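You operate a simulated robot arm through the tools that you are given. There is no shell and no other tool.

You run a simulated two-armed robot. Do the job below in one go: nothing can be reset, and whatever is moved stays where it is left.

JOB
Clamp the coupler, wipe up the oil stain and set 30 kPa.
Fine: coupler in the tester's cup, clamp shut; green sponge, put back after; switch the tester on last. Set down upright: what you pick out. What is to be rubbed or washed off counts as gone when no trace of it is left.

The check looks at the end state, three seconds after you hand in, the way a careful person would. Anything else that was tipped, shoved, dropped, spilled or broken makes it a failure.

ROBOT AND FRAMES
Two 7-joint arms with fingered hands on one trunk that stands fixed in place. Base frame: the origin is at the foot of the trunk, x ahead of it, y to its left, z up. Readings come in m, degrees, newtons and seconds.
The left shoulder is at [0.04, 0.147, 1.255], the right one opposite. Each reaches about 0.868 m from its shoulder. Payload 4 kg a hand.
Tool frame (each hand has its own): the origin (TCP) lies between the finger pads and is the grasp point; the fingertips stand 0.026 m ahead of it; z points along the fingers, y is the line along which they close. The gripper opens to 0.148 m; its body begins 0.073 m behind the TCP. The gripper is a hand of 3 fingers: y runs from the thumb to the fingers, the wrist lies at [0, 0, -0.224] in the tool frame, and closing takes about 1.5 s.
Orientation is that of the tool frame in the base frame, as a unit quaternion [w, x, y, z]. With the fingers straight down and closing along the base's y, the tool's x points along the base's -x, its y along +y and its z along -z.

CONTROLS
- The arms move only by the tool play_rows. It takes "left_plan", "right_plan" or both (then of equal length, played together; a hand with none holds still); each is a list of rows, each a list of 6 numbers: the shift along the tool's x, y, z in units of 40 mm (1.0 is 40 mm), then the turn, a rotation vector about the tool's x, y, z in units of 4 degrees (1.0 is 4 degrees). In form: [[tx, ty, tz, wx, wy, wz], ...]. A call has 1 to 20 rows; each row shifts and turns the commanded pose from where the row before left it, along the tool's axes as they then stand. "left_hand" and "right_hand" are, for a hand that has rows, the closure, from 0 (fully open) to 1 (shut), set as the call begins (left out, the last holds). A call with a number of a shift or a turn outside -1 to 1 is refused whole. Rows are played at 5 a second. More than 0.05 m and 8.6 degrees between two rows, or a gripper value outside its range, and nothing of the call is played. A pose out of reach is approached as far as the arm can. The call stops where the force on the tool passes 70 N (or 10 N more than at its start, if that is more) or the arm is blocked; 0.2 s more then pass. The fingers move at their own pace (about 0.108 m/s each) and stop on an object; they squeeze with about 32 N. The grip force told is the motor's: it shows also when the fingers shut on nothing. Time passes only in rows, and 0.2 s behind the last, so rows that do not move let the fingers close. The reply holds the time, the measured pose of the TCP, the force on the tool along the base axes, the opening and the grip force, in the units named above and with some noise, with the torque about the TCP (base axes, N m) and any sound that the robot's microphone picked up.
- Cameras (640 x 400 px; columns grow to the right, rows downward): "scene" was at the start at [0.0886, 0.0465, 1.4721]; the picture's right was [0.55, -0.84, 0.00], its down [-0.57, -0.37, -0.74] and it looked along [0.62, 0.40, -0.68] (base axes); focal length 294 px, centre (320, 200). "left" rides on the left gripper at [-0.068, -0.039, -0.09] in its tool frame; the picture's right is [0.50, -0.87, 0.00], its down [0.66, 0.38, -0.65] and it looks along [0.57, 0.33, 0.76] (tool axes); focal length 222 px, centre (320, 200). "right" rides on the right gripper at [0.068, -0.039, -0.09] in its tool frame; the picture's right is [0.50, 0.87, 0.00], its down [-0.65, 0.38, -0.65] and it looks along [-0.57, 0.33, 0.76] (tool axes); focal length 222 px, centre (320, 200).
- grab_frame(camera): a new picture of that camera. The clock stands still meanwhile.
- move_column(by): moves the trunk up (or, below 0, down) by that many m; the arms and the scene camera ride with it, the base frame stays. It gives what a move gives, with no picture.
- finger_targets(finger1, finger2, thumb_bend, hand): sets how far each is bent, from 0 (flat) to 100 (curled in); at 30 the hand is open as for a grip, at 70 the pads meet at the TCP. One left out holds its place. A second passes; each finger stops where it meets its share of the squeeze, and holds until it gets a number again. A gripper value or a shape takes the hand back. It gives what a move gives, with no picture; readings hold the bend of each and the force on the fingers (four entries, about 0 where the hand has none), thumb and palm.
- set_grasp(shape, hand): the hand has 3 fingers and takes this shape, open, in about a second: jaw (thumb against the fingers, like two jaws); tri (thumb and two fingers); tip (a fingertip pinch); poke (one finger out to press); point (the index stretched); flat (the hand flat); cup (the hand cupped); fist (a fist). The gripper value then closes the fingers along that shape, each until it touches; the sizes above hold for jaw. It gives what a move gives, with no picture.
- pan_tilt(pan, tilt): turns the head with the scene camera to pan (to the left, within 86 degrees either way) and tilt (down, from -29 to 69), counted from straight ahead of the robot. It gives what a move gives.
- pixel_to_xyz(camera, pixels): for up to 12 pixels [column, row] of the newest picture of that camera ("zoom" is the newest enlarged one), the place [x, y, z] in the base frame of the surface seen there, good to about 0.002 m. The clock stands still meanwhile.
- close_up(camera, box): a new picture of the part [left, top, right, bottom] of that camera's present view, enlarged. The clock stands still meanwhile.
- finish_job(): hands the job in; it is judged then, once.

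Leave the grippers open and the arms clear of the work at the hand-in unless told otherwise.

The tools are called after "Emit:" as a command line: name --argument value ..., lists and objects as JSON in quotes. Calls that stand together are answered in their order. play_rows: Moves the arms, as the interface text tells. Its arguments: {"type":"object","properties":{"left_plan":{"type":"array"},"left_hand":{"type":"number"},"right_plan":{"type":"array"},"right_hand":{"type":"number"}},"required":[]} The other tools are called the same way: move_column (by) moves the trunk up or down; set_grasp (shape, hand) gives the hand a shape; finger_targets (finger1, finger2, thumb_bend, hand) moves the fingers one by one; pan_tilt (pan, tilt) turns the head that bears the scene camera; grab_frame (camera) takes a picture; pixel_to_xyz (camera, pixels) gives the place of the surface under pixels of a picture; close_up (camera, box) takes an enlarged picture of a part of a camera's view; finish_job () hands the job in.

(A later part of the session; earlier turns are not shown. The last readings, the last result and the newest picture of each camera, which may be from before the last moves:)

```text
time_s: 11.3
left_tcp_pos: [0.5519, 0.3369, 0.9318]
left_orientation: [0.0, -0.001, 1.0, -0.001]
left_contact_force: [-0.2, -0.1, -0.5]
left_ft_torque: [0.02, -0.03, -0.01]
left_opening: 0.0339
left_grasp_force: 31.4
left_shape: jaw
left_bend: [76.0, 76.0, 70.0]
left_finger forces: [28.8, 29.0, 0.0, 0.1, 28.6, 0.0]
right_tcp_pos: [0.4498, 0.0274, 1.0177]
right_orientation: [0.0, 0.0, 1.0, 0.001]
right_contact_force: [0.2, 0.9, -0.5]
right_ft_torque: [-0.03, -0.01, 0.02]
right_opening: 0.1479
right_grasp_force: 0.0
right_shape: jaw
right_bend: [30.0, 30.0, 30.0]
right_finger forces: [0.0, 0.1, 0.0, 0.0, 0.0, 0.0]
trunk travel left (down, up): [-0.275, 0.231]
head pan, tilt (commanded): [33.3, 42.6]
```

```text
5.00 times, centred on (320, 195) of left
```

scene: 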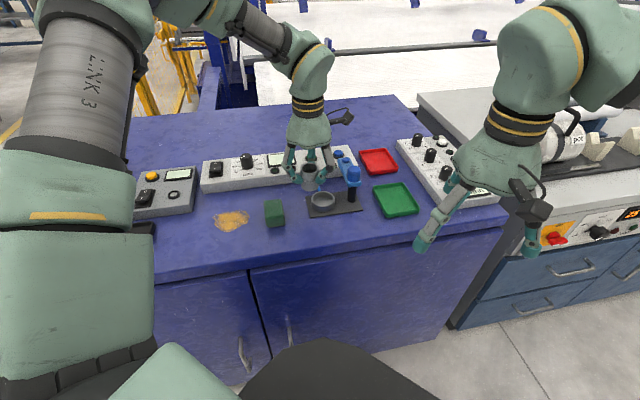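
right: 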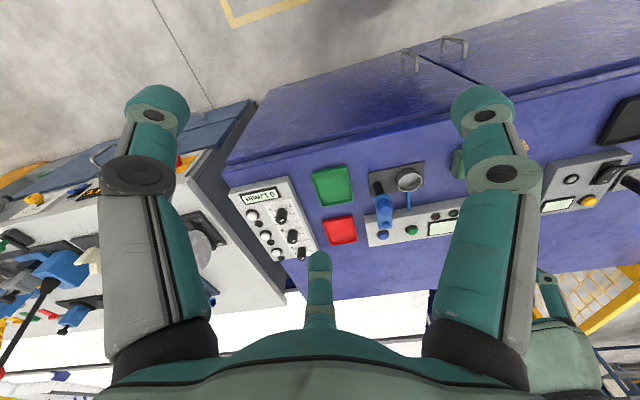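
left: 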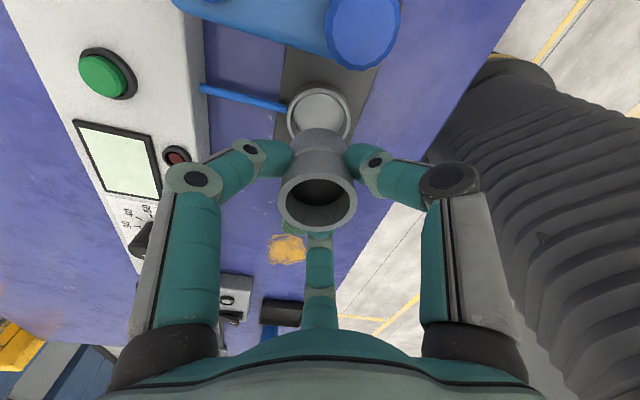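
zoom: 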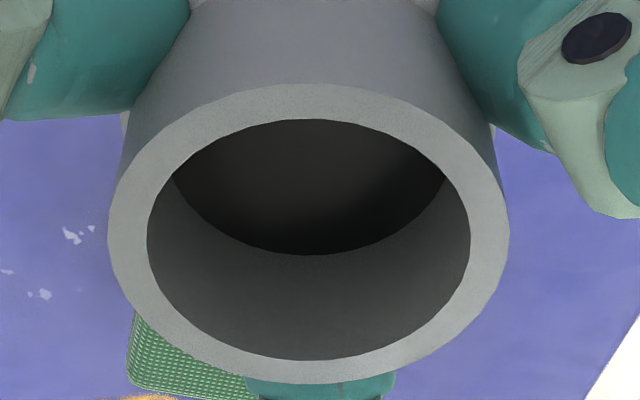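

The coupler's rim centre is at about (318,202) and the cup's at about (318,118). I measure both rims in this one picture to get the offset between them.

Emit:
pixel_to_xyz --camera "left" --pixels '[[289, 120], [348, 120], [318, 90], [296, 100], [341, 100], [294, 135], [343, 135]]'

Emit:
pixel_to_xyz --camera "left" --pixels '[[281, 201], [354, 201], [318, 175], [318, 229], [291, 183], [344, 183], [291, 220], [344, 220]]'

Emit:
close_up --camera "scene" --box '[280, 140, 390, 230]'

```text
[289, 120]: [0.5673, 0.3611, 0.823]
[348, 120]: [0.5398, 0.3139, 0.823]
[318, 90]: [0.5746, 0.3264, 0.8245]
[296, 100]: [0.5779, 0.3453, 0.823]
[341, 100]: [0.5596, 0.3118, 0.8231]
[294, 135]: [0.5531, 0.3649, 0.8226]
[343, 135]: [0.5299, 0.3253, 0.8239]
```

```text
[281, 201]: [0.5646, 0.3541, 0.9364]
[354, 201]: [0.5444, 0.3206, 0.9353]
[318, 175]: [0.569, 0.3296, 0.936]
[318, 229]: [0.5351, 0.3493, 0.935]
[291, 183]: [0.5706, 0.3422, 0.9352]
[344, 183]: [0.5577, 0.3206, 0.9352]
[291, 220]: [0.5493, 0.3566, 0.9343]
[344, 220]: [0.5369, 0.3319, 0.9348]
```

```text
4.44 times, centred on (335, 185) of scene
```

zoom: 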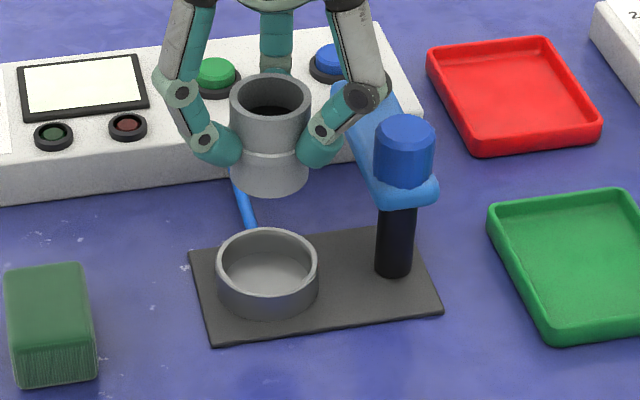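

By the left camera both centres agree: cup (0.5527, 0.338), coupler (0.553, 0.338). I cross-check with the scene zoom before lowering.

Emit:
pixel_to_xyz --camera "zoom" --pixels '[[270, 79], [235, 104], [307, 104], [270, 128], [267, 233], [221, 268], [315, 265], [268, 300], [262, 265], [232, 244], [303, 244]]'

```text
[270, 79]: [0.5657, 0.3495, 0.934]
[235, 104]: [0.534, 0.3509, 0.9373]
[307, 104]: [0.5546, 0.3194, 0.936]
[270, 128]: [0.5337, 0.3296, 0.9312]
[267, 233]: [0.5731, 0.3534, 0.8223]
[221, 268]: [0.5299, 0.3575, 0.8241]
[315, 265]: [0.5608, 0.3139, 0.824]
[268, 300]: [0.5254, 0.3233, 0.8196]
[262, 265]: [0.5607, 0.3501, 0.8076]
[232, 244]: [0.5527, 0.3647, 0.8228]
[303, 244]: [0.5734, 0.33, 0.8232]
```

Both cameras agree within 1 mm. I lower by 0.06 m so the coupler's base is just above the cup rim.

Emit:
play_rows --left_plan '[[0, 0, 0.5, 0, 0, 0], [0, 0, 0.5, 0, 0, 0], [0, 0, 0.5, 0, 0, 0]]'

Emit:
close_up --camera "scene" --box '[280, 140, 390, 230]'

Emit:
close_up --camera "left" --box '[240, 100, 400, 240]'

```text
time_s: 12.2
left_tcp_pos: [0.5512, 0.339, 0.8736]
left_orientation: [0.0, -0.001, 1.0, 0.0]
left_contact_force: [0.7, -0.5, -0.7]
left_ft_torque: [0.01, 0.03, 0.03]
left_opening: 0.0338
left_grasp_force: 32.4
left_shape: jaw
left_bend: [76.0, 76.0, 70.0]
left_finger forces: [28.8, 28.9, 0.0, 0.0, 28.7, 0.0]
right_tcp_pos: [0.45, 0.0284, 1.0192]
right_orientation: [-0.001, 0.0, 1.0, 0.0]
right_contact_force: [-0.5, 0.8, -0.9]
right_ft_torque: [0.05, -0.01, -0.01]
right_opening: 0.1477
right_grasp_force: 0.1
right_shape: jaw
right_bend: [30.0, 30.0, 30.0]
right_finger forces: [0.0, 0.0, 0.0, 0.0, 0.0, 0.0]
trunk travel left (down, up): [-0.275, 0.231]
head pan, tilt (commanded): [33.3, 42.6]
```

```text
4.44 times, centred on (335, 185) of scene
```

zoom: 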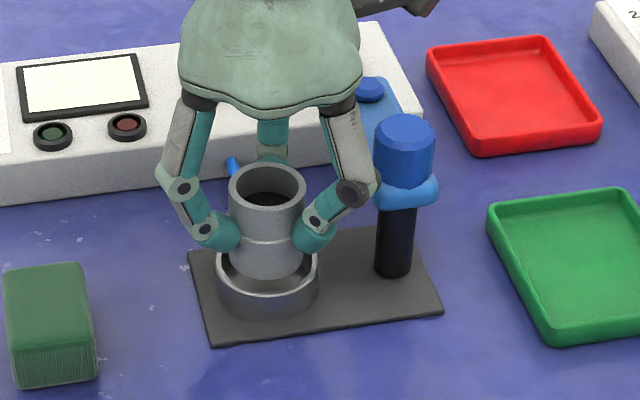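

```text
2.86 times, centred on (320, 170) of left
```

zoom: 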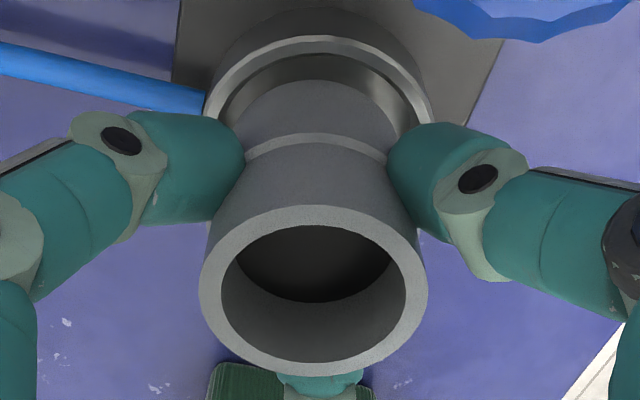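

The coupler's base is over the cup's opening. I lower the last ~19 mm in small steps, watching the force.

Emit:
play_rows --left_plan '[[0, 0, 0.13, 0, 0, 0], [0, 0, 0.13, 0, 0, 0], [0, 0, 0.12, 0, 0, 0], [0, 0, 0.07, 0, 0, 0]]'

Emit:
close_up --camera "scene" --box '[280, 140, 390, 230]'

Emit:
close_up --camera "left" --box '[240, 100, 400, 240]'

```text
time_s: 13.2
left_tcp_pos: [0.5524, 0.3369, 0.8552]
left_orientation: [-0.001, 0.0, 1.0, 0.0]
left_contact_force: [-1.0, -0.5, -0.6]
left_ft_torque: [0.02, 0.02, -0.01]
left_opening: 0.0341
left_grasp_force: 32.0
left_shape: jaw
left_bend: [76.0, 76.0, 70.0]
left_finger forces: [28.8, 29.0, 0.0, 0.0, 28.7, 0.0]
right_tcp_pos: [0.4496, 0.0272, 1.0168]
right_orientation: [0.0, 0.0, 1.0, 0.0]
right_contact_force: [-0.1, 0.5, 0.7]
right_ft_torque: [0.03, -0.01, -0.03]
right_opening: 0.148
right_grasp_force: 0.1
right_shape: jaw
right_bend: [30.0, 30.0, 30.0]
right_finger forces: [0.0, 0.1, 0.0, 0.0, 0.0, 0.1]
trunk travel left (down, up): [-0.275, 0.231]
head pan, tilt (commanded): [33.3, 42.6]
```

```text
4.44 times, centred on (335, 185) of scene
```

zoom: 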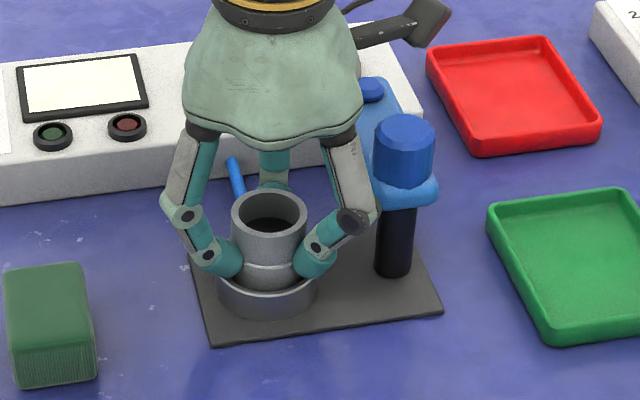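

```text
2.86 times, centred on (320, 170) of left
```

zoom: 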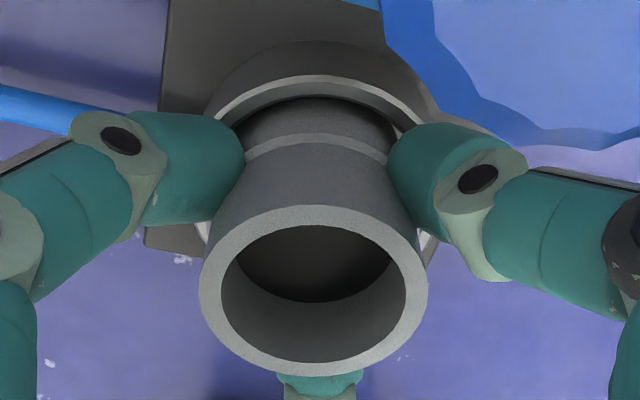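

The coupler is inside the cup without touching yet. I ease down another 2 mm to seat it.

Emit:
play_rows --left_plan '[[0, 0, 0.03, 0, 0, 0], [0, 0, 0.02, 0, 0, 0]]'

```text
time_s: 13.8
left_tcp_pos: [0.5524, 0.338, 0.853]
left_orientation: [0.001, 0.0, 1.0, 0.0]
left_contact_force: [0.4, -0.2, 4.5]
left_ft_torque: [-0.02, -0.03, -0.01]
left_opening: 0.0341
left_grasp_force: 32.2
left_shape: jaw
left_bend: [76.0, 76.0, 70.0]
left_finger forces: [29.3, 29.4, 0.1, 0.0, 29.5, 0.0]
right_tcp_pos: [0.449, 0.0284, 1.0185]
right_orientation: [0.0, -0.001, 1.0, 0.0]
right_contact_force: [-0.1, -0.2, -0.2]
right_ft_torque: [0.0, 0.0, -0.02]
right_opening: 0.1479
right_grasp_force: 0.1
right_shape: jaw
right_bend: [30.0, 30.0, 30.0]
right_finger forces: [0.0, 0.0, 0.0, 0.0, 0.0, 0.0]
trunk travel left (down, up): [-0.275, 0.231]
head pan, tilt (commanded): [33.3, 42.6]
```

Contact of 4.5 N: the coupler is seated. I open the hand partly (to about 0.07, keeping clear of the clamp).

Emit:
play_rows --left_plan '[[0, 0, 0, 0, 0, 0], [0, 0, 0, 0, 0, 0], [0, 0, 0, 0, 0, 0], [0, 0, 0, 0, 0, 0]]' --left_hand 0.5

Emit:
close_up --camera "scene" --box '[280, 140, 390, 230]'

Emit:
grab_frame --camera "left"

```text
time_s: 14.8
left_tcp_pos: [0.5509, 0.3385, 0.8527]
left_orientation: [0.0, 0.0, 1.0, 0.0]
left_contact_force: [0.5, 0.5, -0.1]
left_ft_torque: [-0.02, 0.01, 0.0]
left_opening: 0.0733
left_grasp_force: 0.1
left_shape: jaw
left_bend: [36.0, 36.0, 70.0]
left_finger forces: [0.1, 0.0, 0.1, 0.1, 0.1, 0.1]
right_tcp_pos: [0.4498, 0.028, 1.0188]
right_orientation: [-0.001, 0.0, 1.0, 0.0]
right_contact_force: [-0.2, -0.2, 0.8]
right_ft_torque: [0.01, -0.02, 0.0]
right_opening: 0.1476
right_grasp_force: 0.1
right_shape: jaw
right_bend: [30.0, 30.0, 30.0]
right_finger forces: [0.0, 0.0, 0.1, 0.0, 0.0, 0.1]
trunk travel left (down, up): [-0.275, 0.231]
head pan, tilt (commanded): [33.3, 42.6]
```

```text
4.44 times, centred on (335, 185) of scene
```

zoom: 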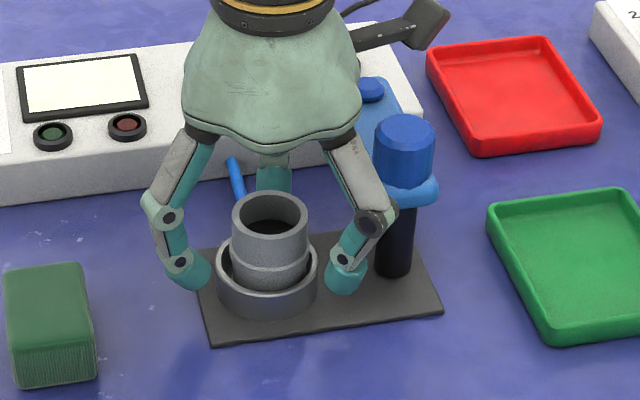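

```text
taken
```

left: 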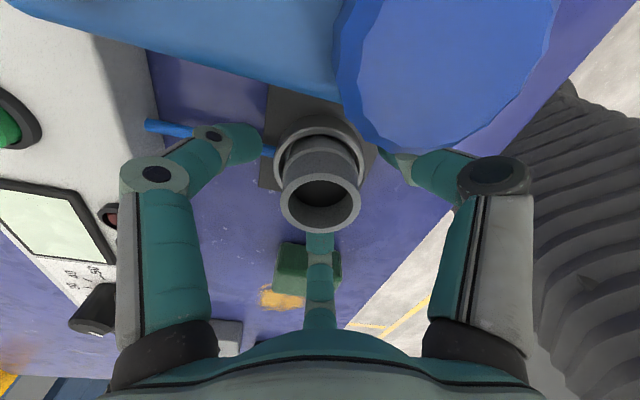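

The coupler stands upright in the cup, free of the hand. I lift straight up 0.12 m.

Emit:
play_rows --left_plan '[[0, 0, -0.3, 0, 0, 0], [0, 0, -0.7, 0, 0, 0], [0, 0, -1, 0, 0, 0], [0, 0, -1, 0, 0, 0]]'

Emit:
close_up --camera "scene" --box '[280, 120, 400, 230]'

Emit:
grab_frame --camera "left"

```text
time_s: 15.8
left_tcp_pos: [0.5513, 0.3366, 0.9737]
left_orientation: [0.001, 0.0, 1.0, 0.0]
left_contact_force: [-0.1, -0.1, 0.0]
left_ft_torque: [-0.02, -0.02, 0.02]
left_opening: 0.0735
left_grasp_force: 0.0
left_shape: jaw
left_bend: [36.0, 36.0, 70.0]
left_finger forces: [0.0, 0.0, 0.0, 0.0, 0.1, 0.0]
right_tcp_pos: [0.4497, 0.0276, 1.0189]
right_orientation: [-0.001, 0.0, 1.0, 0.001]
right_contact_force: [-0.2, -0.5, 1.2]
right_ft_torque: [0.01, 0.02, -0.03]
right_opening: 0.1479
right_grasp_force: 0.1
right_shape: jaw
right_bend: [30.0, 30.0, 30.0]
right_finger forces: [0.1, 0.0, 0.0, 0.0, 0.1, 0.0]
trunk travel left (down, up): [-0.275, 0.231]
head pan, tilt (commanded): [33.3, 42.6]
```

```text
3.64 times, centred on (340, 175) of scene
```

zoom: 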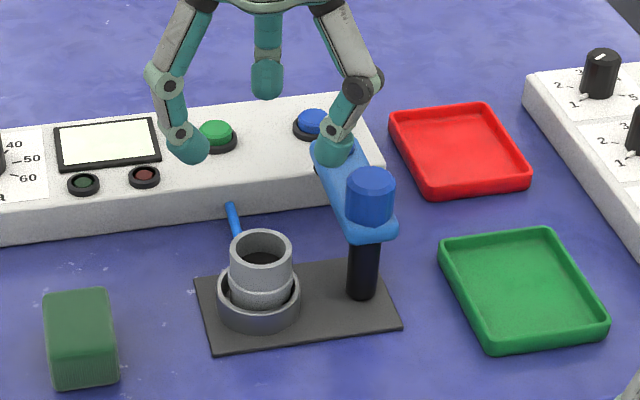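

```text
taken
```

left: 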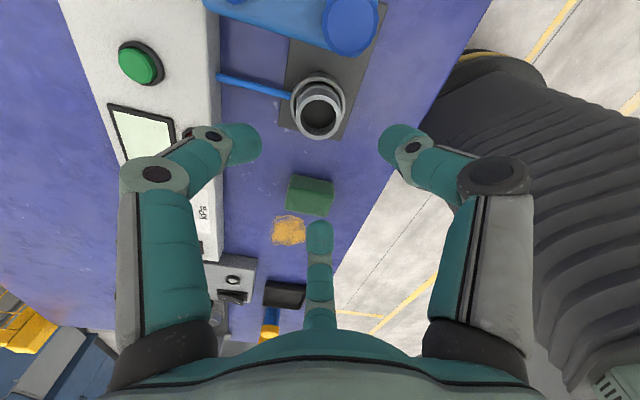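

The coupler stays upright in the cup. Now the clamp: I zoom on it and measure its pivot, arm and tip.

Emit:
close_up --camera "scene" --box '[325, 145, 395, 215]'

Emit:
pixel_to_xyz --camera "scene" --pixels '[[353, 177], [346, 178], [360, 178], [353, 172], [353, 188], [341, 168], [350, 196], [362, 190], [335, 172], [351, 205], [358, 205], [330, 165]]'

```text
5.71 times, centred on (360, 180) of scene
```

zoom: 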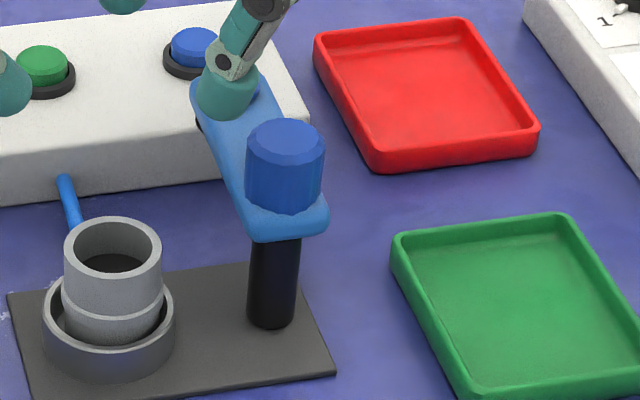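

```text
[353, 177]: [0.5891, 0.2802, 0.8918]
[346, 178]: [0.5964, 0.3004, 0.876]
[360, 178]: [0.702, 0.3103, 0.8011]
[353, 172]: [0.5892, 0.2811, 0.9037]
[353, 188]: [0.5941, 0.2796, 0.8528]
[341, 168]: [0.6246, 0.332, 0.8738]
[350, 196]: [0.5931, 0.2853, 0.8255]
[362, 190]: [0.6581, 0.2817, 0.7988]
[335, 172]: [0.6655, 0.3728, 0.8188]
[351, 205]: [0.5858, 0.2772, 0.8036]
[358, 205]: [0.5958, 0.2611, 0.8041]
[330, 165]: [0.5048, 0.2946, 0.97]
```

I move the left hand up and back (about -0.08 in x, +0.08 in y) to free the view, and try the "poke" shape there.

Emit:
play_rows --left_plan '[[0.5, 0.5, -0.5, 0, 0, 0], [0.5, 0.5, -0.5, 0, 0, 0], [0.5, 0.5, -0.5, 0, 0, 0], [0.5, 0.5, -0.3, 0, 0, 0]]'

Emit:
set_grasp --hand "left" --shape "poke"

Emit:
grab_frame --camera "left"

Emit:
close_up --camera "scene" --box '[280, 120, 400, 230]'

Emit:
grab_frame --camera "scene"

```text
time_s: 16.8
left_tcp_pos: [0.4709, 0.4185, 1.0467]
left_orientation: [0.0, 0.0, 1.0, -0.002]
left_contact_force: [0.4, 0.6, 0.0]
left_ft_torque: [-0.03, -0.04, -0.03]
left_opening: 0.0735
left_grasp_force: 0.1
left_shape: jaw
left_bend: [36.0, 36.0, 70.0]
left_finger forces: [0.0, 0.0, 0.0, 0.0, 0.0, 0.1]
right_tcp_pos: [0.4495, 0.0283, 1.0192]
right_orientation: [0.0, 0.0, 1.0, 0.0]
right_contact_force: [0.5, -0.1, -0.3]
right_ft_torque: [0.0, 0.0, -0.02]
right_opening: 0.1475
right_grasp_force: 0.1
right_shape: jaw
right_bend: [30.0, 30.0, 30.0]
right_finger forces: [0.0, 0.1, 0.0, 0.0, 0.1, 0.1]
trunk travel left (down, up): [-0.275, 0.231]
head pan, tilt (commanded): [33.3, 42.6]
```

```text
time_s: 17.6
left_tcp_pos: [0.4725, 0.4173, 1.0441]
left_orientation: [0.0, 0.0, 1.0, 0.0]
left_contact_force: [0.9, -0.5, -0.6]
left_ft_torque: [0.0, -0.01, 0.04]
left_opening: 0.0001
left_grasp_force: 0.1
left_shape: poke
left_bend: [100.0, 100.0, 40.0]
left_finger forces: [0.0, 0.0, 0.1, 0.0, 0.0, 0.1]
right_tcp_pos: [0.4498, 0.028, 1.0176]
right_orientation: [-0.001, 0.0, 1.0, 0.0]
right_contact_force: [0.8, 0.2, 1.2]
right_ft_torque: [-0.02, 0.03, -0.01]
right_opening: 0.148
right_grasp_force: 0.1
right_shape: jaw
right_bend: [30.0, 30.0, 30.0]
right_finger forces: [0.0, 0.0, 0.0, 0.0, 0.1, 0.1]
trunk travel left (down, up): [-0.275, 0.231]
head pan, tilt (commanded): [33.3, 42.6]
```

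```text
taken
```

left: 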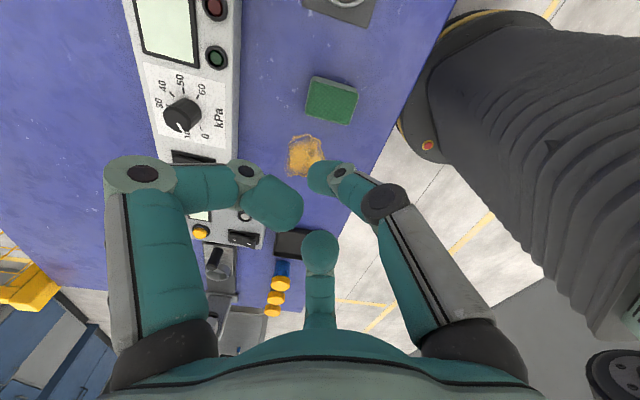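

```text
3.64 times, centred on (340, 175) of scene
```

zoom: 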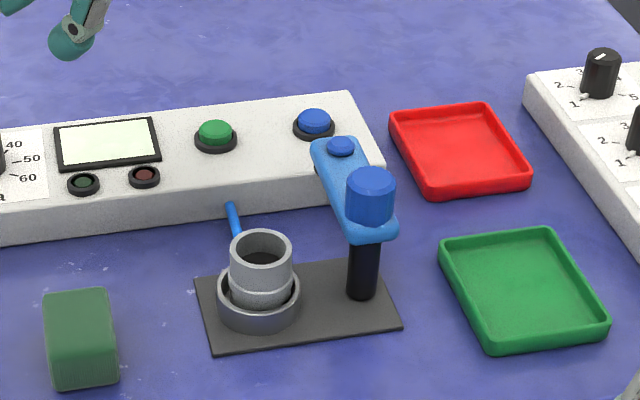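

```text
taken
```

scene: 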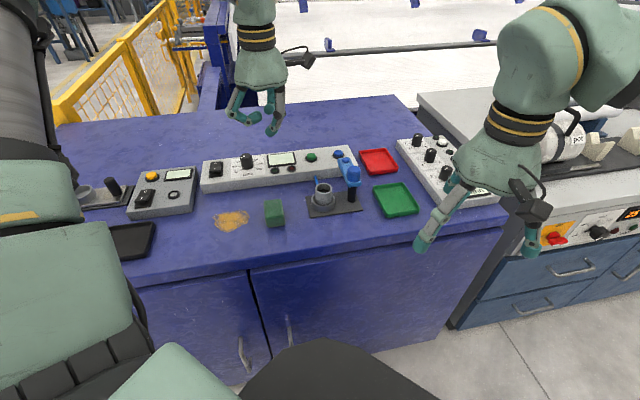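

In "poke" the fingers curl and the thumb points to the centre. I measure the thumb tip around (322,178) against the other tips.

Emit:
pixel_to_xyz --camera "left" --pixels '[[315, 178], [325, 168], [320, 188], [340, 172], [385, 200], [285, 200], [300, 210], [320, 240], [320, 260], [245, 172]]'

Emit:
close_up --camera "scene" --box '[210, 50, 310, 140]'

Emit:
close_up --camera "left" --box '[220, 130, 420, 270]'

```text
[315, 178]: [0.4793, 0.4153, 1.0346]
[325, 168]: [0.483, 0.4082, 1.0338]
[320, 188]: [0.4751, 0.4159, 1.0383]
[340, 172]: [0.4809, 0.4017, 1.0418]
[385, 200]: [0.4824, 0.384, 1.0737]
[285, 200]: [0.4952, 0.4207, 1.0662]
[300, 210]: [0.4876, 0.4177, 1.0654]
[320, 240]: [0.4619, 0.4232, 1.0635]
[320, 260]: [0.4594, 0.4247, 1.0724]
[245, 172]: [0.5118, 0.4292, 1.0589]
```

```text
4.44 times, centred on (260, 95) of scene
```

zoom: 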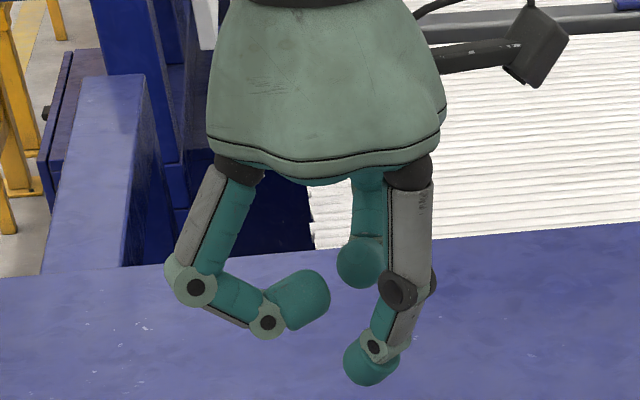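

```text
2.86 times, centred on (320, 200) of left
```

zoom: 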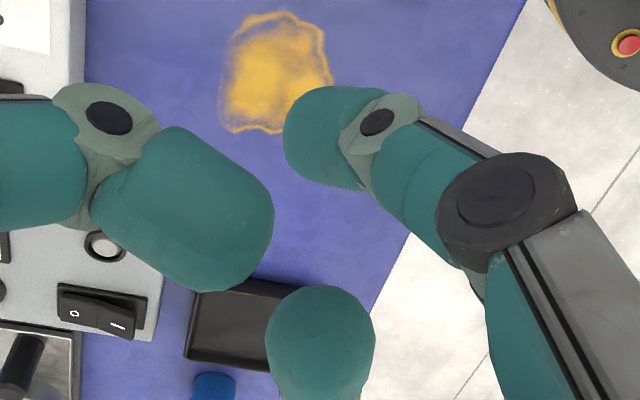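

I check the lowest points of each digit in the scene zoom.

Emit:
close_up --camera "scene" --box '[210, 50, 310, 140]'

Emit:
pixel_to_xyz --camera "zoom" --pixels '[[265, 334], [300, 325], [368, 380], [368, 365], [358, 284], [350, 365], [390, 365], [372, 345], [320, 290], [240, 318], [190, 300]]'

```text
4.44 times, centred on (260, 95) of scene
```

zoom: 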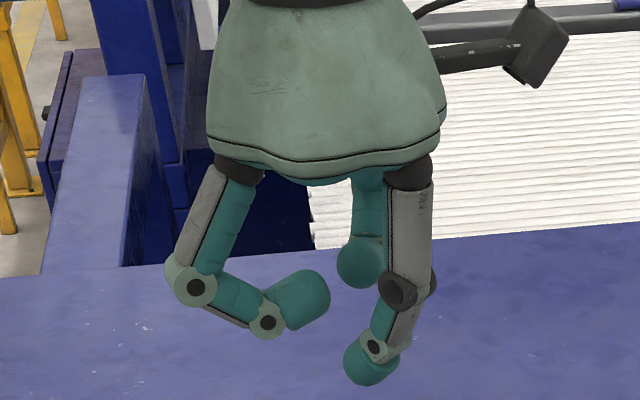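

```text
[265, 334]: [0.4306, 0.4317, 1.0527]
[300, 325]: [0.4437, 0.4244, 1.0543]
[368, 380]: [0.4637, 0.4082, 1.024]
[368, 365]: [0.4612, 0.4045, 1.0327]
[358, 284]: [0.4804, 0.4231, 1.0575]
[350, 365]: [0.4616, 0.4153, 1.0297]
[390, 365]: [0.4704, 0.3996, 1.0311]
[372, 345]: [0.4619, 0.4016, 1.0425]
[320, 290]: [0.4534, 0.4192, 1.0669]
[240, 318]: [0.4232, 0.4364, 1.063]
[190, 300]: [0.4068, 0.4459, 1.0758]
```

The thumb tip in "poke" is a good presser (22 mm ahead of the TCP), which I'll use for the rocker later. For the clamp, I'll grip the blue knob on the pivot and twist the arm toward the cup. I return to "jaw", half close, and move above the pivot near (0.604, 0.286).

Emit:
set_grasp --hand "left" --shape "jaw"

Emit:
play_rows --left_plan '[[-0.66, -0.66, 0, 0, 0, 0], [-0.66, -0.66, 0, 0, 0, 0], [-0.66, -0.66, 0, 0, 0, 0], [-0.66, -0.66, 0, 0, 0, 0], [-0.66, -0.66, 0, 0, 0, 0], [0, 0, 0, 0, 0, 0]]' --left_hand 0.5

Emit:
grab_frame --camera "left"

Emit:
close_up --camera "scene" --box '[280, 90, 400, 220]'

```text
time_s: 18.6
left_tcp_pos: [0.4716, 0.4173, 1.0443]
left_orientation: [-0.001, 0.0, 1.0, -0.001]
left_contact_force: [-0.5, 0.2, -0.3]
left_ft_torque: [-0.02, 0.0, 0.04]
left_opening: 0.148
left_grasp_force: 0.0
left_shape: jaw
left_bend: [30.0, 30.0, 30.0]
left_finger forces: [0.1, 0.0, 0.1, 0.1, 0.0, 0.0]
right_tcp_pos: [0.4504, 0.0283, 1.0187]
right_orientation: [0.0, 0.0, 1.0, 0.0]
right_contact_force: [-0.1, -0.1, 0.0]
right_ft_torque: [0.02, 0.0, -0.03]
right_opening: 0.1481
right_grasp_force: 0.1
right_shape: jaw
right_bend: [30.0, 30.0, 30.0]
right_finger forces: [0.0, 0.0, 0.0, 0.0, 0.0, 0.0]
trunk travel left (down, up): [-0.275, 0.231]
head pan, tilt (commanded): [33.3, 42.6]
```

```text
time_s: 19.9
left_tcp_pos: [0.5936, 0.2899, 1.0423]
left_orientation: [0.001, -0.001, 1.0, -0.001]
left_contact_force: [-0.3, -0.3, -1.0]
left_ft_torque: [0.0, -0.01, 0.0]
left_opening: 0.0745
left_grasp_force: 0.0
left_shape: jaw
left_bend: [36.0, 36.0, 70.0]
left_finger forces: [0.0, 0.1, 0.0, 0.0, 0.0, 0.0]
left hand out of reach, approached as far as the arm can: row 5
right_tcp_pos: [0.4498, 0.0273, 1.0185]
right_orientation: [0.001, 0.0, 1.0, 0.001]
right_contact_force: [-0.6, 1.4, -0.3]
right_ft_torque: [0.0, -0.03, -0.01]
right_opening: 0.1479
right_grasp_force: 0.0
right_shape: jaw
right_bend: [30.0, 30.0, 30.0]
right_finger forces: [0.0, 0.0, 0.1, 0.0, 0.0, 0.0]
trunk travel left (down, up): [-0.275, 0.231]
head pan, tilt (commanded): [33.3, 42.6]
```

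```text
taken
```

left: 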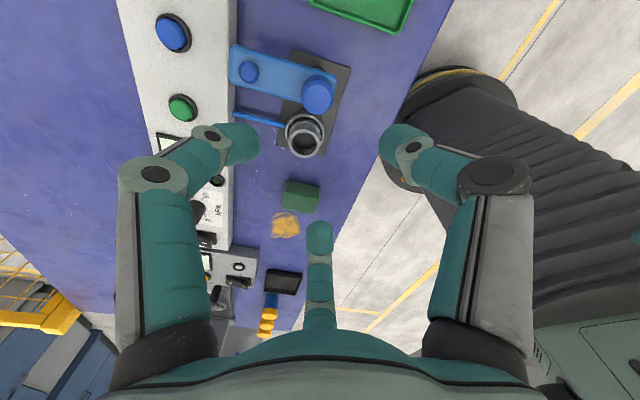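

```text
3.08 times, centred on (340, 155) of scene
```

zoom: 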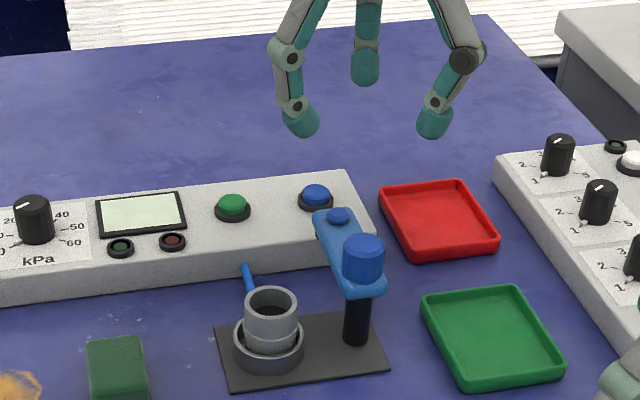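

The arm just falls short at this height (0.594, 0.290). I measure the blue knob and arm in the left picture (knob top near (318,92), arm tip knob near (248,72)).

Emit:
pixel_to_xyz --camera "left" --pixels '[[318, 92], [305, 92], [332, 92], [318, 80], [318, 105], [248, 71], [285, 65], [280, 95], [235, 70], [304, 136], [268, 75]]'

Emit:
close_up --camera "left" --box '[220, 30, 380, 170]'

```text
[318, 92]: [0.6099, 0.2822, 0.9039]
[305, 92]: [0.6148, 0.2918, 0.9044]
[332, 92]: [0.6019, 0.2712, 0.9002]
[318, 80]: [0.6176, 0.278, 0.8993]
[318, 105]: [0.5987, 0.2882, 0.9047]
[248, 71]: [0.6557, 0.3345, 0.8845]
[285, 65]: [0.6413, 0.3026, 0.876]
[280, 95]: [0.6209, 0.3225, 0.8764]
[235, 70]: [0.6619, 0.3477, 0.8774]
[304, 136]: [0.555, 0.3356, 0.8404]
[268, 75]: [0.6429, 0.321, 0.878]
```

```text
2.86 times, centred on (300, 100) of left
```

zoom: 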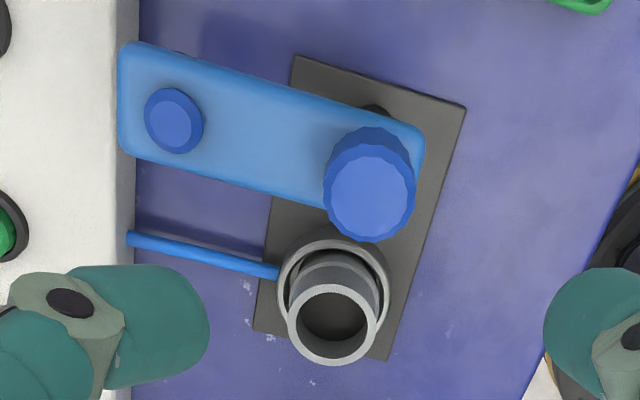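

The pivot is at (0.605, 0.285), knob top z=0.904, diameter 0.031; the arm's tip lies 0.071 m away toward +45°. I go lower to z≈0.95, where the reach should be better, and then toward the pivot.

Emit:
play_rows --left_plan '[[0, 0, 0.8, 0, 0, 0], [0, 0, 0.8, 0, 0, 0], [-0.14, -0.06, 0.5, 0, 0, 0], [-0.14, -0.06, 0, 0, 0, 0], [0, 0, 0, 0, 0, 0]]' --left_hand 0.55

Emit:
grab_frame --camera "left"

```text
time_s: 21.1
left_tcp_pos: [0.5952, 0.2892, 0.9596]
left_orientation: [0.0, 0.0, 1.0, 0.0]
left_contact_force: [0.2, 0.1, 0.0]
left_ft_torque: [0.01, -0.01, 0.04]
left_opening: 0.0671
left_grasp_force: 0.1
left_shape: jaw
left_bend: [39.0, 39.0, 70.0]
left_finger forces: [0.0, 0.0, 0.1, 0.1, 0.0, 0.1]
left hand out of reach, approached as far as the arm can: row 3, 4
right_tcp_pos: [0.4499, 0.0279, 1.0189]
right_orientation: [0.0, 0.001, 1.0, 0.0]
right_contact_force: [-0.5, -0.1, -0.2]
right_ft_torque: [-0.02, -0.01, -0.03]
right_opening: 0.1479
right_grasp_force: 0.1
right_shape: jaw
right_bend: [30.0, 30.0, 30.0]
right_finger forces: [0.0, 0.1, 0.1, 0.0, 0.0, 0.0]
trunk travel left (down, up): [-0.275, 0.231]
head pan, tilt (commanded): [33.3, 42.6]
```

```text
taken
```

left: 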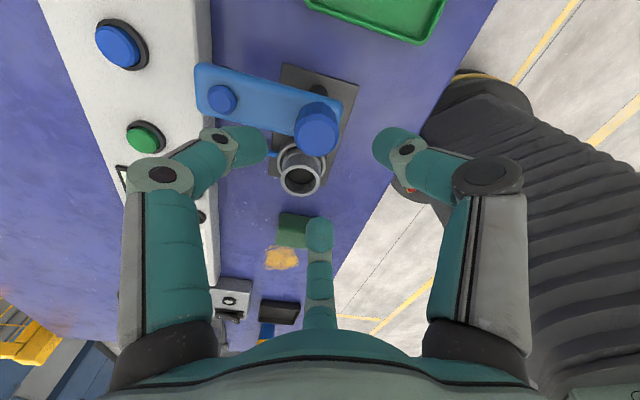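

The reach limit is about 1 cm short with the hand vertical. Tilting the fingers outward by 8° brings the wrist back toward the shoulder; I tilt about the TCP and then move the ~1 cm to over the pivot.

Emit:
play_rows --left_plan '[[0, 0, 0, -0.237, -0.971, 0], [0, 0, 0, -0.237, -0.971, 0], [-0.12, -0.05, 0.02, 0, 0, 0], [-0.12, -0.05, 0.02, 0, 0, 0], [0, 0, 0, 0, 0, 0]]'

Emit:
grab_frame --camera "left"

Emit:
close_up --camera "scene" --box '[290, 90, 400, 220]'

```text
time_s: 22.4
left_tcp_pos: [0.6058, 0.2855, 0.9607]
left_orientation: [0.068, 0.0, 0.998, 0.017]
left_contact_force: [-0.4, -0.4, 0.2]
left_ft_torque: [0.01, 0.03, -0.01]
left_opening: 0.0671
left_grasp_force: 0.0
left_shape: jaw
left_bend: [39.0, 39.0, 70.0]
left_finger forces: [0.1, 0.1, 0.0, 0.1, 0.0, 0.0]
right_tcp_pos: [0.45, 0.0278, 1.0186]
right_orientation: [0.0, 0.0, 1.0, -0.001]
right_contact_force: [-0.6, -0.2, -0.4]
right_ft_torque: [-0.03, -0.03, -0.02]
right_opening: 0.1477
right_grasp_force: 0.0
right_shape: jaw
right_bend: [30.0, 30.0, 30.0]
right_finger forces: [0.1, 0.0, 0.0, 0.0, 0.0, 0.0]
trunk travel left (down, up): [-0.275, 0.231]
head pan, tilt (commanded): [33.3, 42.6]
```

```text
taken
```

left: 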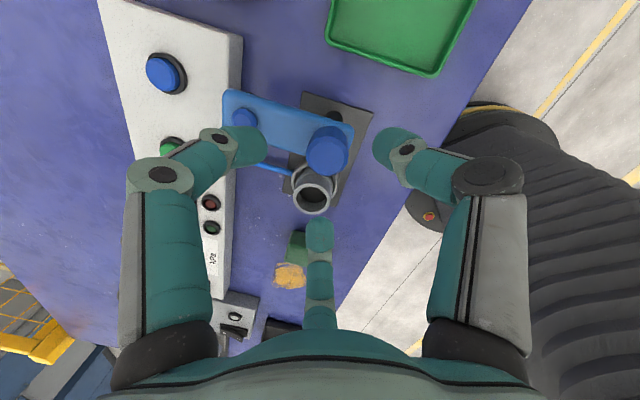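

```text
3.08 times, centred on (345, 155) of scene
```

zoom: 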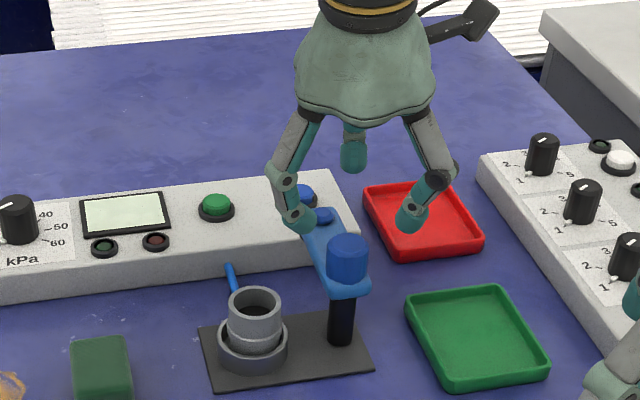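

Now above the pivot at (0.606, 0.2855) with an 8° tilt. I lower about 5 cm so the fingertips surround the blue knob above the arm.

Emit:
play_rows --left_plan '[[0.085, -0.022, 0.42, 0, 0, 0], [0.085, -0.022, 0.42, 0, 0, 0], [0.085, -0.022, 0.42, 0, 0, 0], [0, 0, 0, 0, 0, 0]]'

Emit:
grab_frame --camera "left"

Emit:
close_up --camera "scene" --box '[290, 110, 400, 220]'

```text
time_s: 23.4
left_tcp_pos: [0.6024, 0.2854, 0.9083]
left_orientation: [0.067, 0.0, 0.998, 0.016]
left_contact_force: [0.1, -0.4, 0.2]
left_ft_torque: [-0.01, 0.05, 0.01]
left_opening: 0.0672
left_grasp_force: 0.1
left_shape: jaw
left_bend: [39.0, 39.0, 70.0]
left_finger forces: [0.0, 0.0, 0.1, 0.1, 0.0, 0.1]
right_tcp_pos: [0.4505, 0.0276, 1.0188]
right_orientation: [-0.001, 0.001, 1.0, 0.0]
right_contact_force: [0.5, -0.9, -0.4]
right_ft_torque: [0.0, 0.02, 0.03]
right_opening: 0.1478
right_grasp_force: 0.1
right_shape: jaw
right_bend: [30.0, 30.0, 30.0]
right_finger forces: [0.0, 0.0, 0.0, 0.1, 0.0, 0.0]
trunk travel left (down, up): [-0.275, 0.231]
head pan, tilt (commanded): [33.3, 42.6]
```

```text
taken
```

left: 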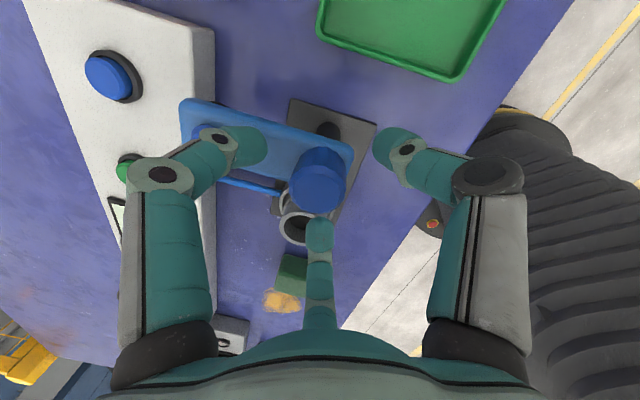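

```text
3.64 times, centred on (345, 165) of scene
```

zoom: 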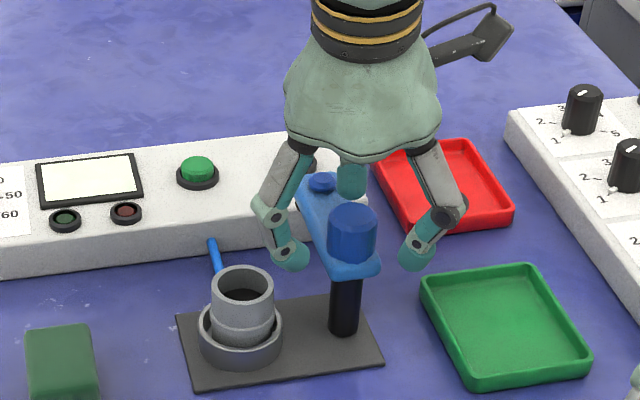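

The knob stands between the three digits. I close on it.

Emit:
play_rows --left_plan '[[0, 0, 0, 0, 0, 0], [0, 0, 0, 0, 0, 0], [0, 0, 0, 0, 0, 0], [0, 0, 0, 0, 0, 0], [0, 0, 0, 0, 0, 0], [0, 0, 0, 0, 0, 0]]' --left_hand 1.0

Emit:
grab_frame --camera "left"

Emit:
close_up --camera "scene" --box '[290, 110, 400, 220]'

```text
time_s: 24.8
left_tcp_pos: [0.6029, 0.2853, 0.9079]
left_orientation: [0.067, -0.001, 0.998, 0.017]
left_contact_force: [0.7, -0.2, -3.8]
left_ft_torque: [-0.07, 0.07, 0.02]
left_opening: 0.026
left_grasp_force: 32.2
left_shape: jaw
left_bend: [75.0, 75.0, 70.0]
left_finger forces: [28.0, 28.7, 0.0, 0.0, 29.0, 0.1]
right_tcp_pos: [0.4514, 0.0286, 1.0188]
right_orientation: [-0.001, 0.0, 1.0, 0.0]
right_contact_force: [-0.3, 0.1, 0.0]
right_ft_torque: [-0.02, 0.02, 0.03]
right_opening: 0.1478
right_grasp_force: 0.1
right_shape: jaw
right_bend: [30.0, 30.0, 30.0]
right_finger forces: [0.0, 0.0, 0.0, 0.0, 0.0, 0.0]
trunk travel left (down, up): [-0.275, 0.231]
head pan, tilt (commanded): [33.3, 42.6]
```

```text
taken
```

left: 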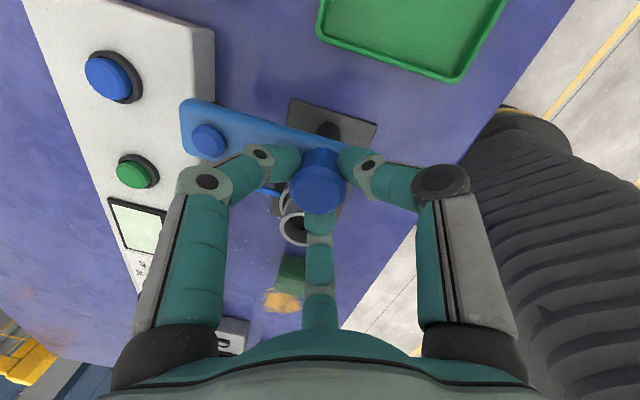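

```text
3.64 times, centred on (345, 165) of scene
```

zoom: 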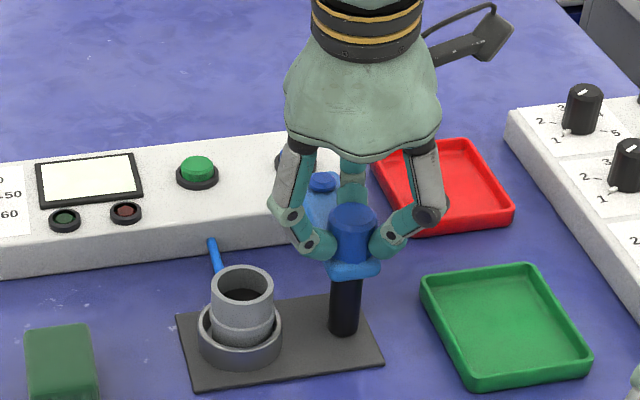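

The knob is gripped (about 29 N each). I twist counter-clockwise seen from above (toward the cup), first 12°, to see whether the arm follows.

Emit:
play_rows --left_plan '[[0, 0, 0, 0, 0, -1], [0, 0, 0, 0, 0, -1], [0, 0, 0, 0, 0, -1]]'

Emit:
close_up --camera "scene" --box '[290, 110, 400, 220]'

Emit:
grab_frame --camera "left"

```text
time_s: 25.6
left_tcp_pos: [0.6018, 0.285, 0.9078]
left_orientation: [0.068, -0.105, 0.992, 0.009]
left_contact_force: [-2.1, 1.6, -4.7]
left_ft_torque: [0.09, 0.12, -0.07]
left_opening: 0.0254
left_grasp_force: 31.9
left_shape: jaw
left_bend: [75.0, 75.0, 70.0]
left_finger forces: [30.8, 28.8, 0.1, 0.1, 27.4, 0.0]
right_tcp_pos: [0.4515, 0.0276, 1.018]
right_orientation: [0.0, -0.001, 1.0, 0.0]
right_contact_force: [-0.2, 0.2, -0.2]
right_ft_torque: [-0.01, 0.02, 0.01]
right_opening: 0.1481
right_grasp_force: 0.1
right_shape: jaw
right_bend: [30.0, 30.0, 30.0]
right_finger forces: [0.0, 0.0, 0.1, 0.0, 0.0, 0.0]
trunk travel left (down, up): [-0.275, 0.231]
head pan, tilt (commanded): [33.3, 42.6]
```

```text
3.64 times, centred on (345, 165) of scene
```

zoom: 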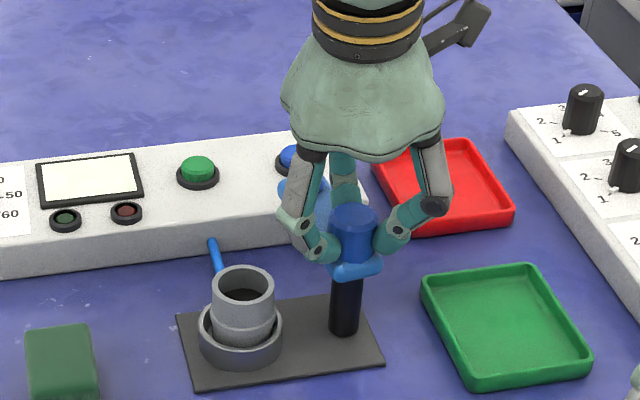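

```text
taken
```

left: 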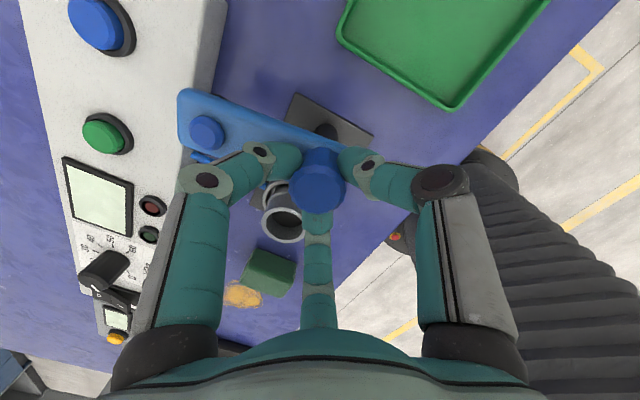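

The arm follows the twist. I keep turning: 40° more.

Emit:
play_rows --left_plan '[[0, 0, 0, 0, 0, -1], [0, 0, 0, 0, 0, -1], [0, 0, 0, 0, 0, -1], [0, 0, 0, 0, 0, -1], [0, 0, 0, 0, 0, -1], [0, 0, 0, 0, 0, -1], [0, 0, 0, 0, 0, -1], [0, 0, 0, 0, 0, -1], [0, 0, 0, 0, 0, -1], [0, 0, 0, 0, 0, -1]]'

Emit:
close_up --camera "scene" --box '[290, 110, 400, 220]'

Emit:
grab_frame --camera "left"

```text
time_s: 27.8
left_tcp_pos: [0.6029, 0.285, 0.9081]
left_orientation: [0.068, -0.438, 0.896, -0.015]
left_contact_force: [-2.6, 1.0, -5.1]
left_ft_torque: [0.26, 0.3, -0.01]
left_opening: 0.0252
left_grasp_force: 32.6
left_shape: jaw
left_bend: [75.0, 76.0, 70.0]
left_finger forces: [32.3, 28.6, 0.0, 0.0, 26.7, 0.1]
right_tcp_pos: [0.4495, 0.0292, 1.0183]
right_orientation: [-0.001, 0.0, 1.0, 0.0]
right_contact_force: [0.3, -0.5, -0.1]
right_ft_torque: [-0.02, -0.01, -0.01]
right_opening: 0.1481
right_grasp_force: 0.0
right_shape: jaw
right_bend: [30.0, 30.0, 30.0]
right_finger forces: [0.0, 0.0, 0.0, 0.0, 0.1, 0.1]
trunk travel left (down, up): [-0.275, 0.231]
head pan, tilt (commanded): [33.3, 42.6]
```

```text
3.64 times, centred on (345, 165) of scene
```

zoom: 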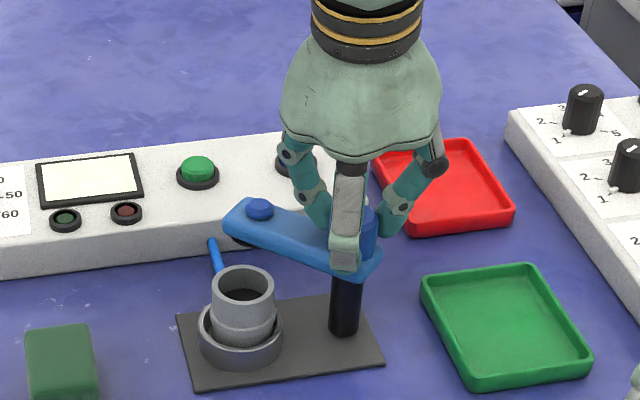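

```text
taken
```

left: 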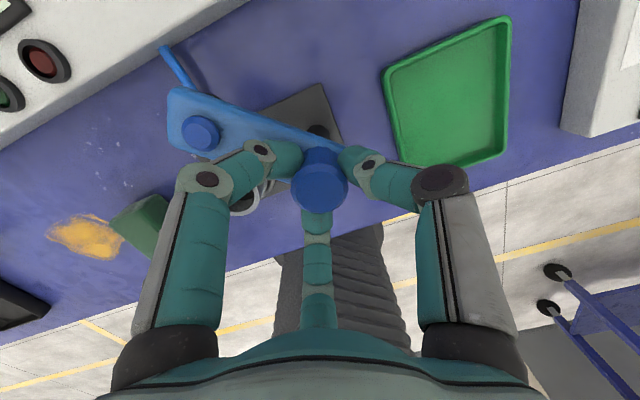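

The arm is over halfway. I check the stud under the arm's tip (dark, near (240,243) in the zoom) against the coupler's top before going on.

Emit:
close_up --camera "scene" --box '[315, 150, 375, 210]'

Emit:
pixel_to_xyz --camera "zoom" --pixels '[[60, 115], [75, 150], [55, 140], [100, 80], [90, 200], [90, 240], [120, 240], [60, 240], [200, 170], [170, 150]]'

```text
6.67 times, centred on (345, 180) of scene
```

zoom: 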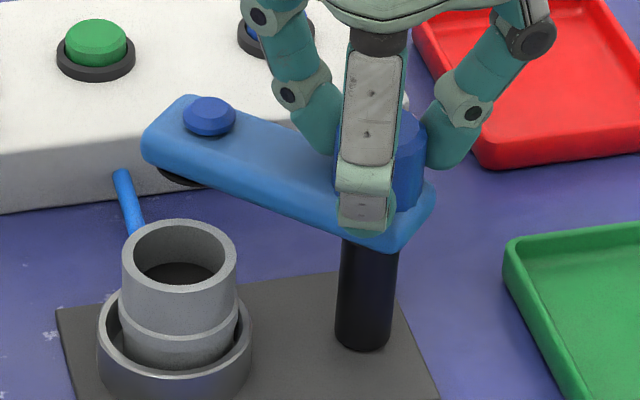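

```text
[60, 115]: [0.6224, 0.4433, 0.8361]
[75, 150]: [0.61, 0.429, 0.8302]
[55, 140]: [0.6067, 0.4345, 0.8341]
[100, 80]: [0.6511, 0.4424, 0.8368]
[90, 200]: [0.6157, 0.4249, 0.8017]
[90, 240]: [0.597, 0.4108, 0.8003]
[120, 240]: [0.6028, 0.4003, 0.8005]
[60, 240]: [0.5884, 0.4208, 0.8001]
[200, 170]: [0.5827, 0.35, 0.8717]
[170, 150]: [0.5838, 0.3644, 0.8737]
```

Emit:
pixel_to_xyz --camera "zoom" --pixels '[[178, 179], [170, 176], [192, 185], [180, 223], [180, 288], [128, 258], [232, 258], [150, 155], [165, 166]]'

```text
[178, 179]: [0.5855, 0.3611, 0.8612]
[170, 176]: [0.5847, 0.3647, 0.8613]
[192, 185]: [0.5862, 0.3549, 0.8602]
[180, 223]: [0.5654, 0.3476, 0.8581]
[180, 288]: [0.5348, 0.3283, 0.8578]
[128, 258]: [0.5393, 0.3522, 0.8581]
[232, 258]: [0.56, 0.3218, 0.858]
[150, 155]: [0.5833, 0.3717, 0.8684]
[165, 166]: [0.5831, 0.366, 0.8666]
```

The stud's disc is at z≈0.860, just above the coupler's top (0.858), so it should slide over it. I turn a further 28°.

Emit:
play_rows --left_plan '[[0, 0, 0, 0, 0, -1], [0, 0, 0, 0, 0, -1], [0, 0, 0, 0, 0, -1], [0, 0, 0, 0, 0, -1], [0, 0, 0, 0, 0, -1], [0, 0, 0, 0, 0, -1], [0, 0, 0, 0, 0, -1]]'

Emit:
close_up --camera "scene" --box '[305, 140, 385, 220]'

Emit:
grab_frame --camera "left"

```text
time_s: 29.4
left_tcp_pos: [0.6028, 0.2846, 0.9063]
left_orientation: [0.062, -0.641, 0.764, -0.03]
left_contact_force: [-4.6, 2.8, -5.2]
left_ft_torque: [0.33, 0.39, 0.01]
left_opening: 0.0252
left_grasp_force: 31.5
left_shape: jaw
left_bend: [76.0, 76.0, 70.0]
left_finger forces: [37.2, 27.3, 0.0, 0.0, 26.8, 0.0]
right_tcp_pos: [0.4499, 0.0295, 1.018]
right_orientation: [-0.002, -0.001, 1.0, 0.0]
right_contact_force: [0.5, 0.2, -0.8]
right_ft_torque: [-0.01, -0.02, 0.02]
right_opening: 0.148
right_grasp_force: 0.1
right_shape: jaw
right_bend: [30.0, 30.0, 30.0]
right_finger forces: [0.1, 0.1, 0.0, 0.0, 0.1, 0.0]
trunk travel left (down, up): [-0.275, 0.231]
head pan, tilt (commanded): [33.3, 42.6]
```

```text
5.00 times, centred on (345, 180) of scene
```

zoom: 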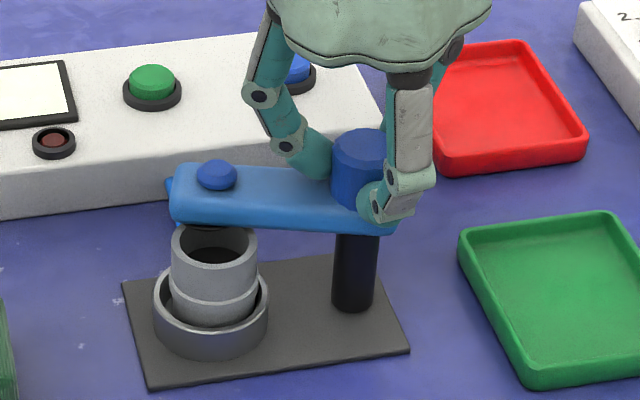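

```text
taken
```

left: 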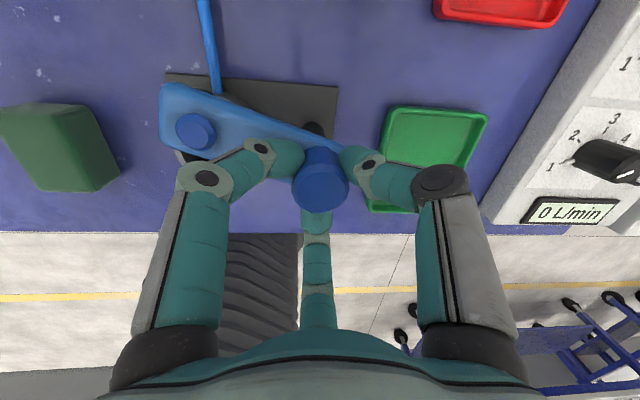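

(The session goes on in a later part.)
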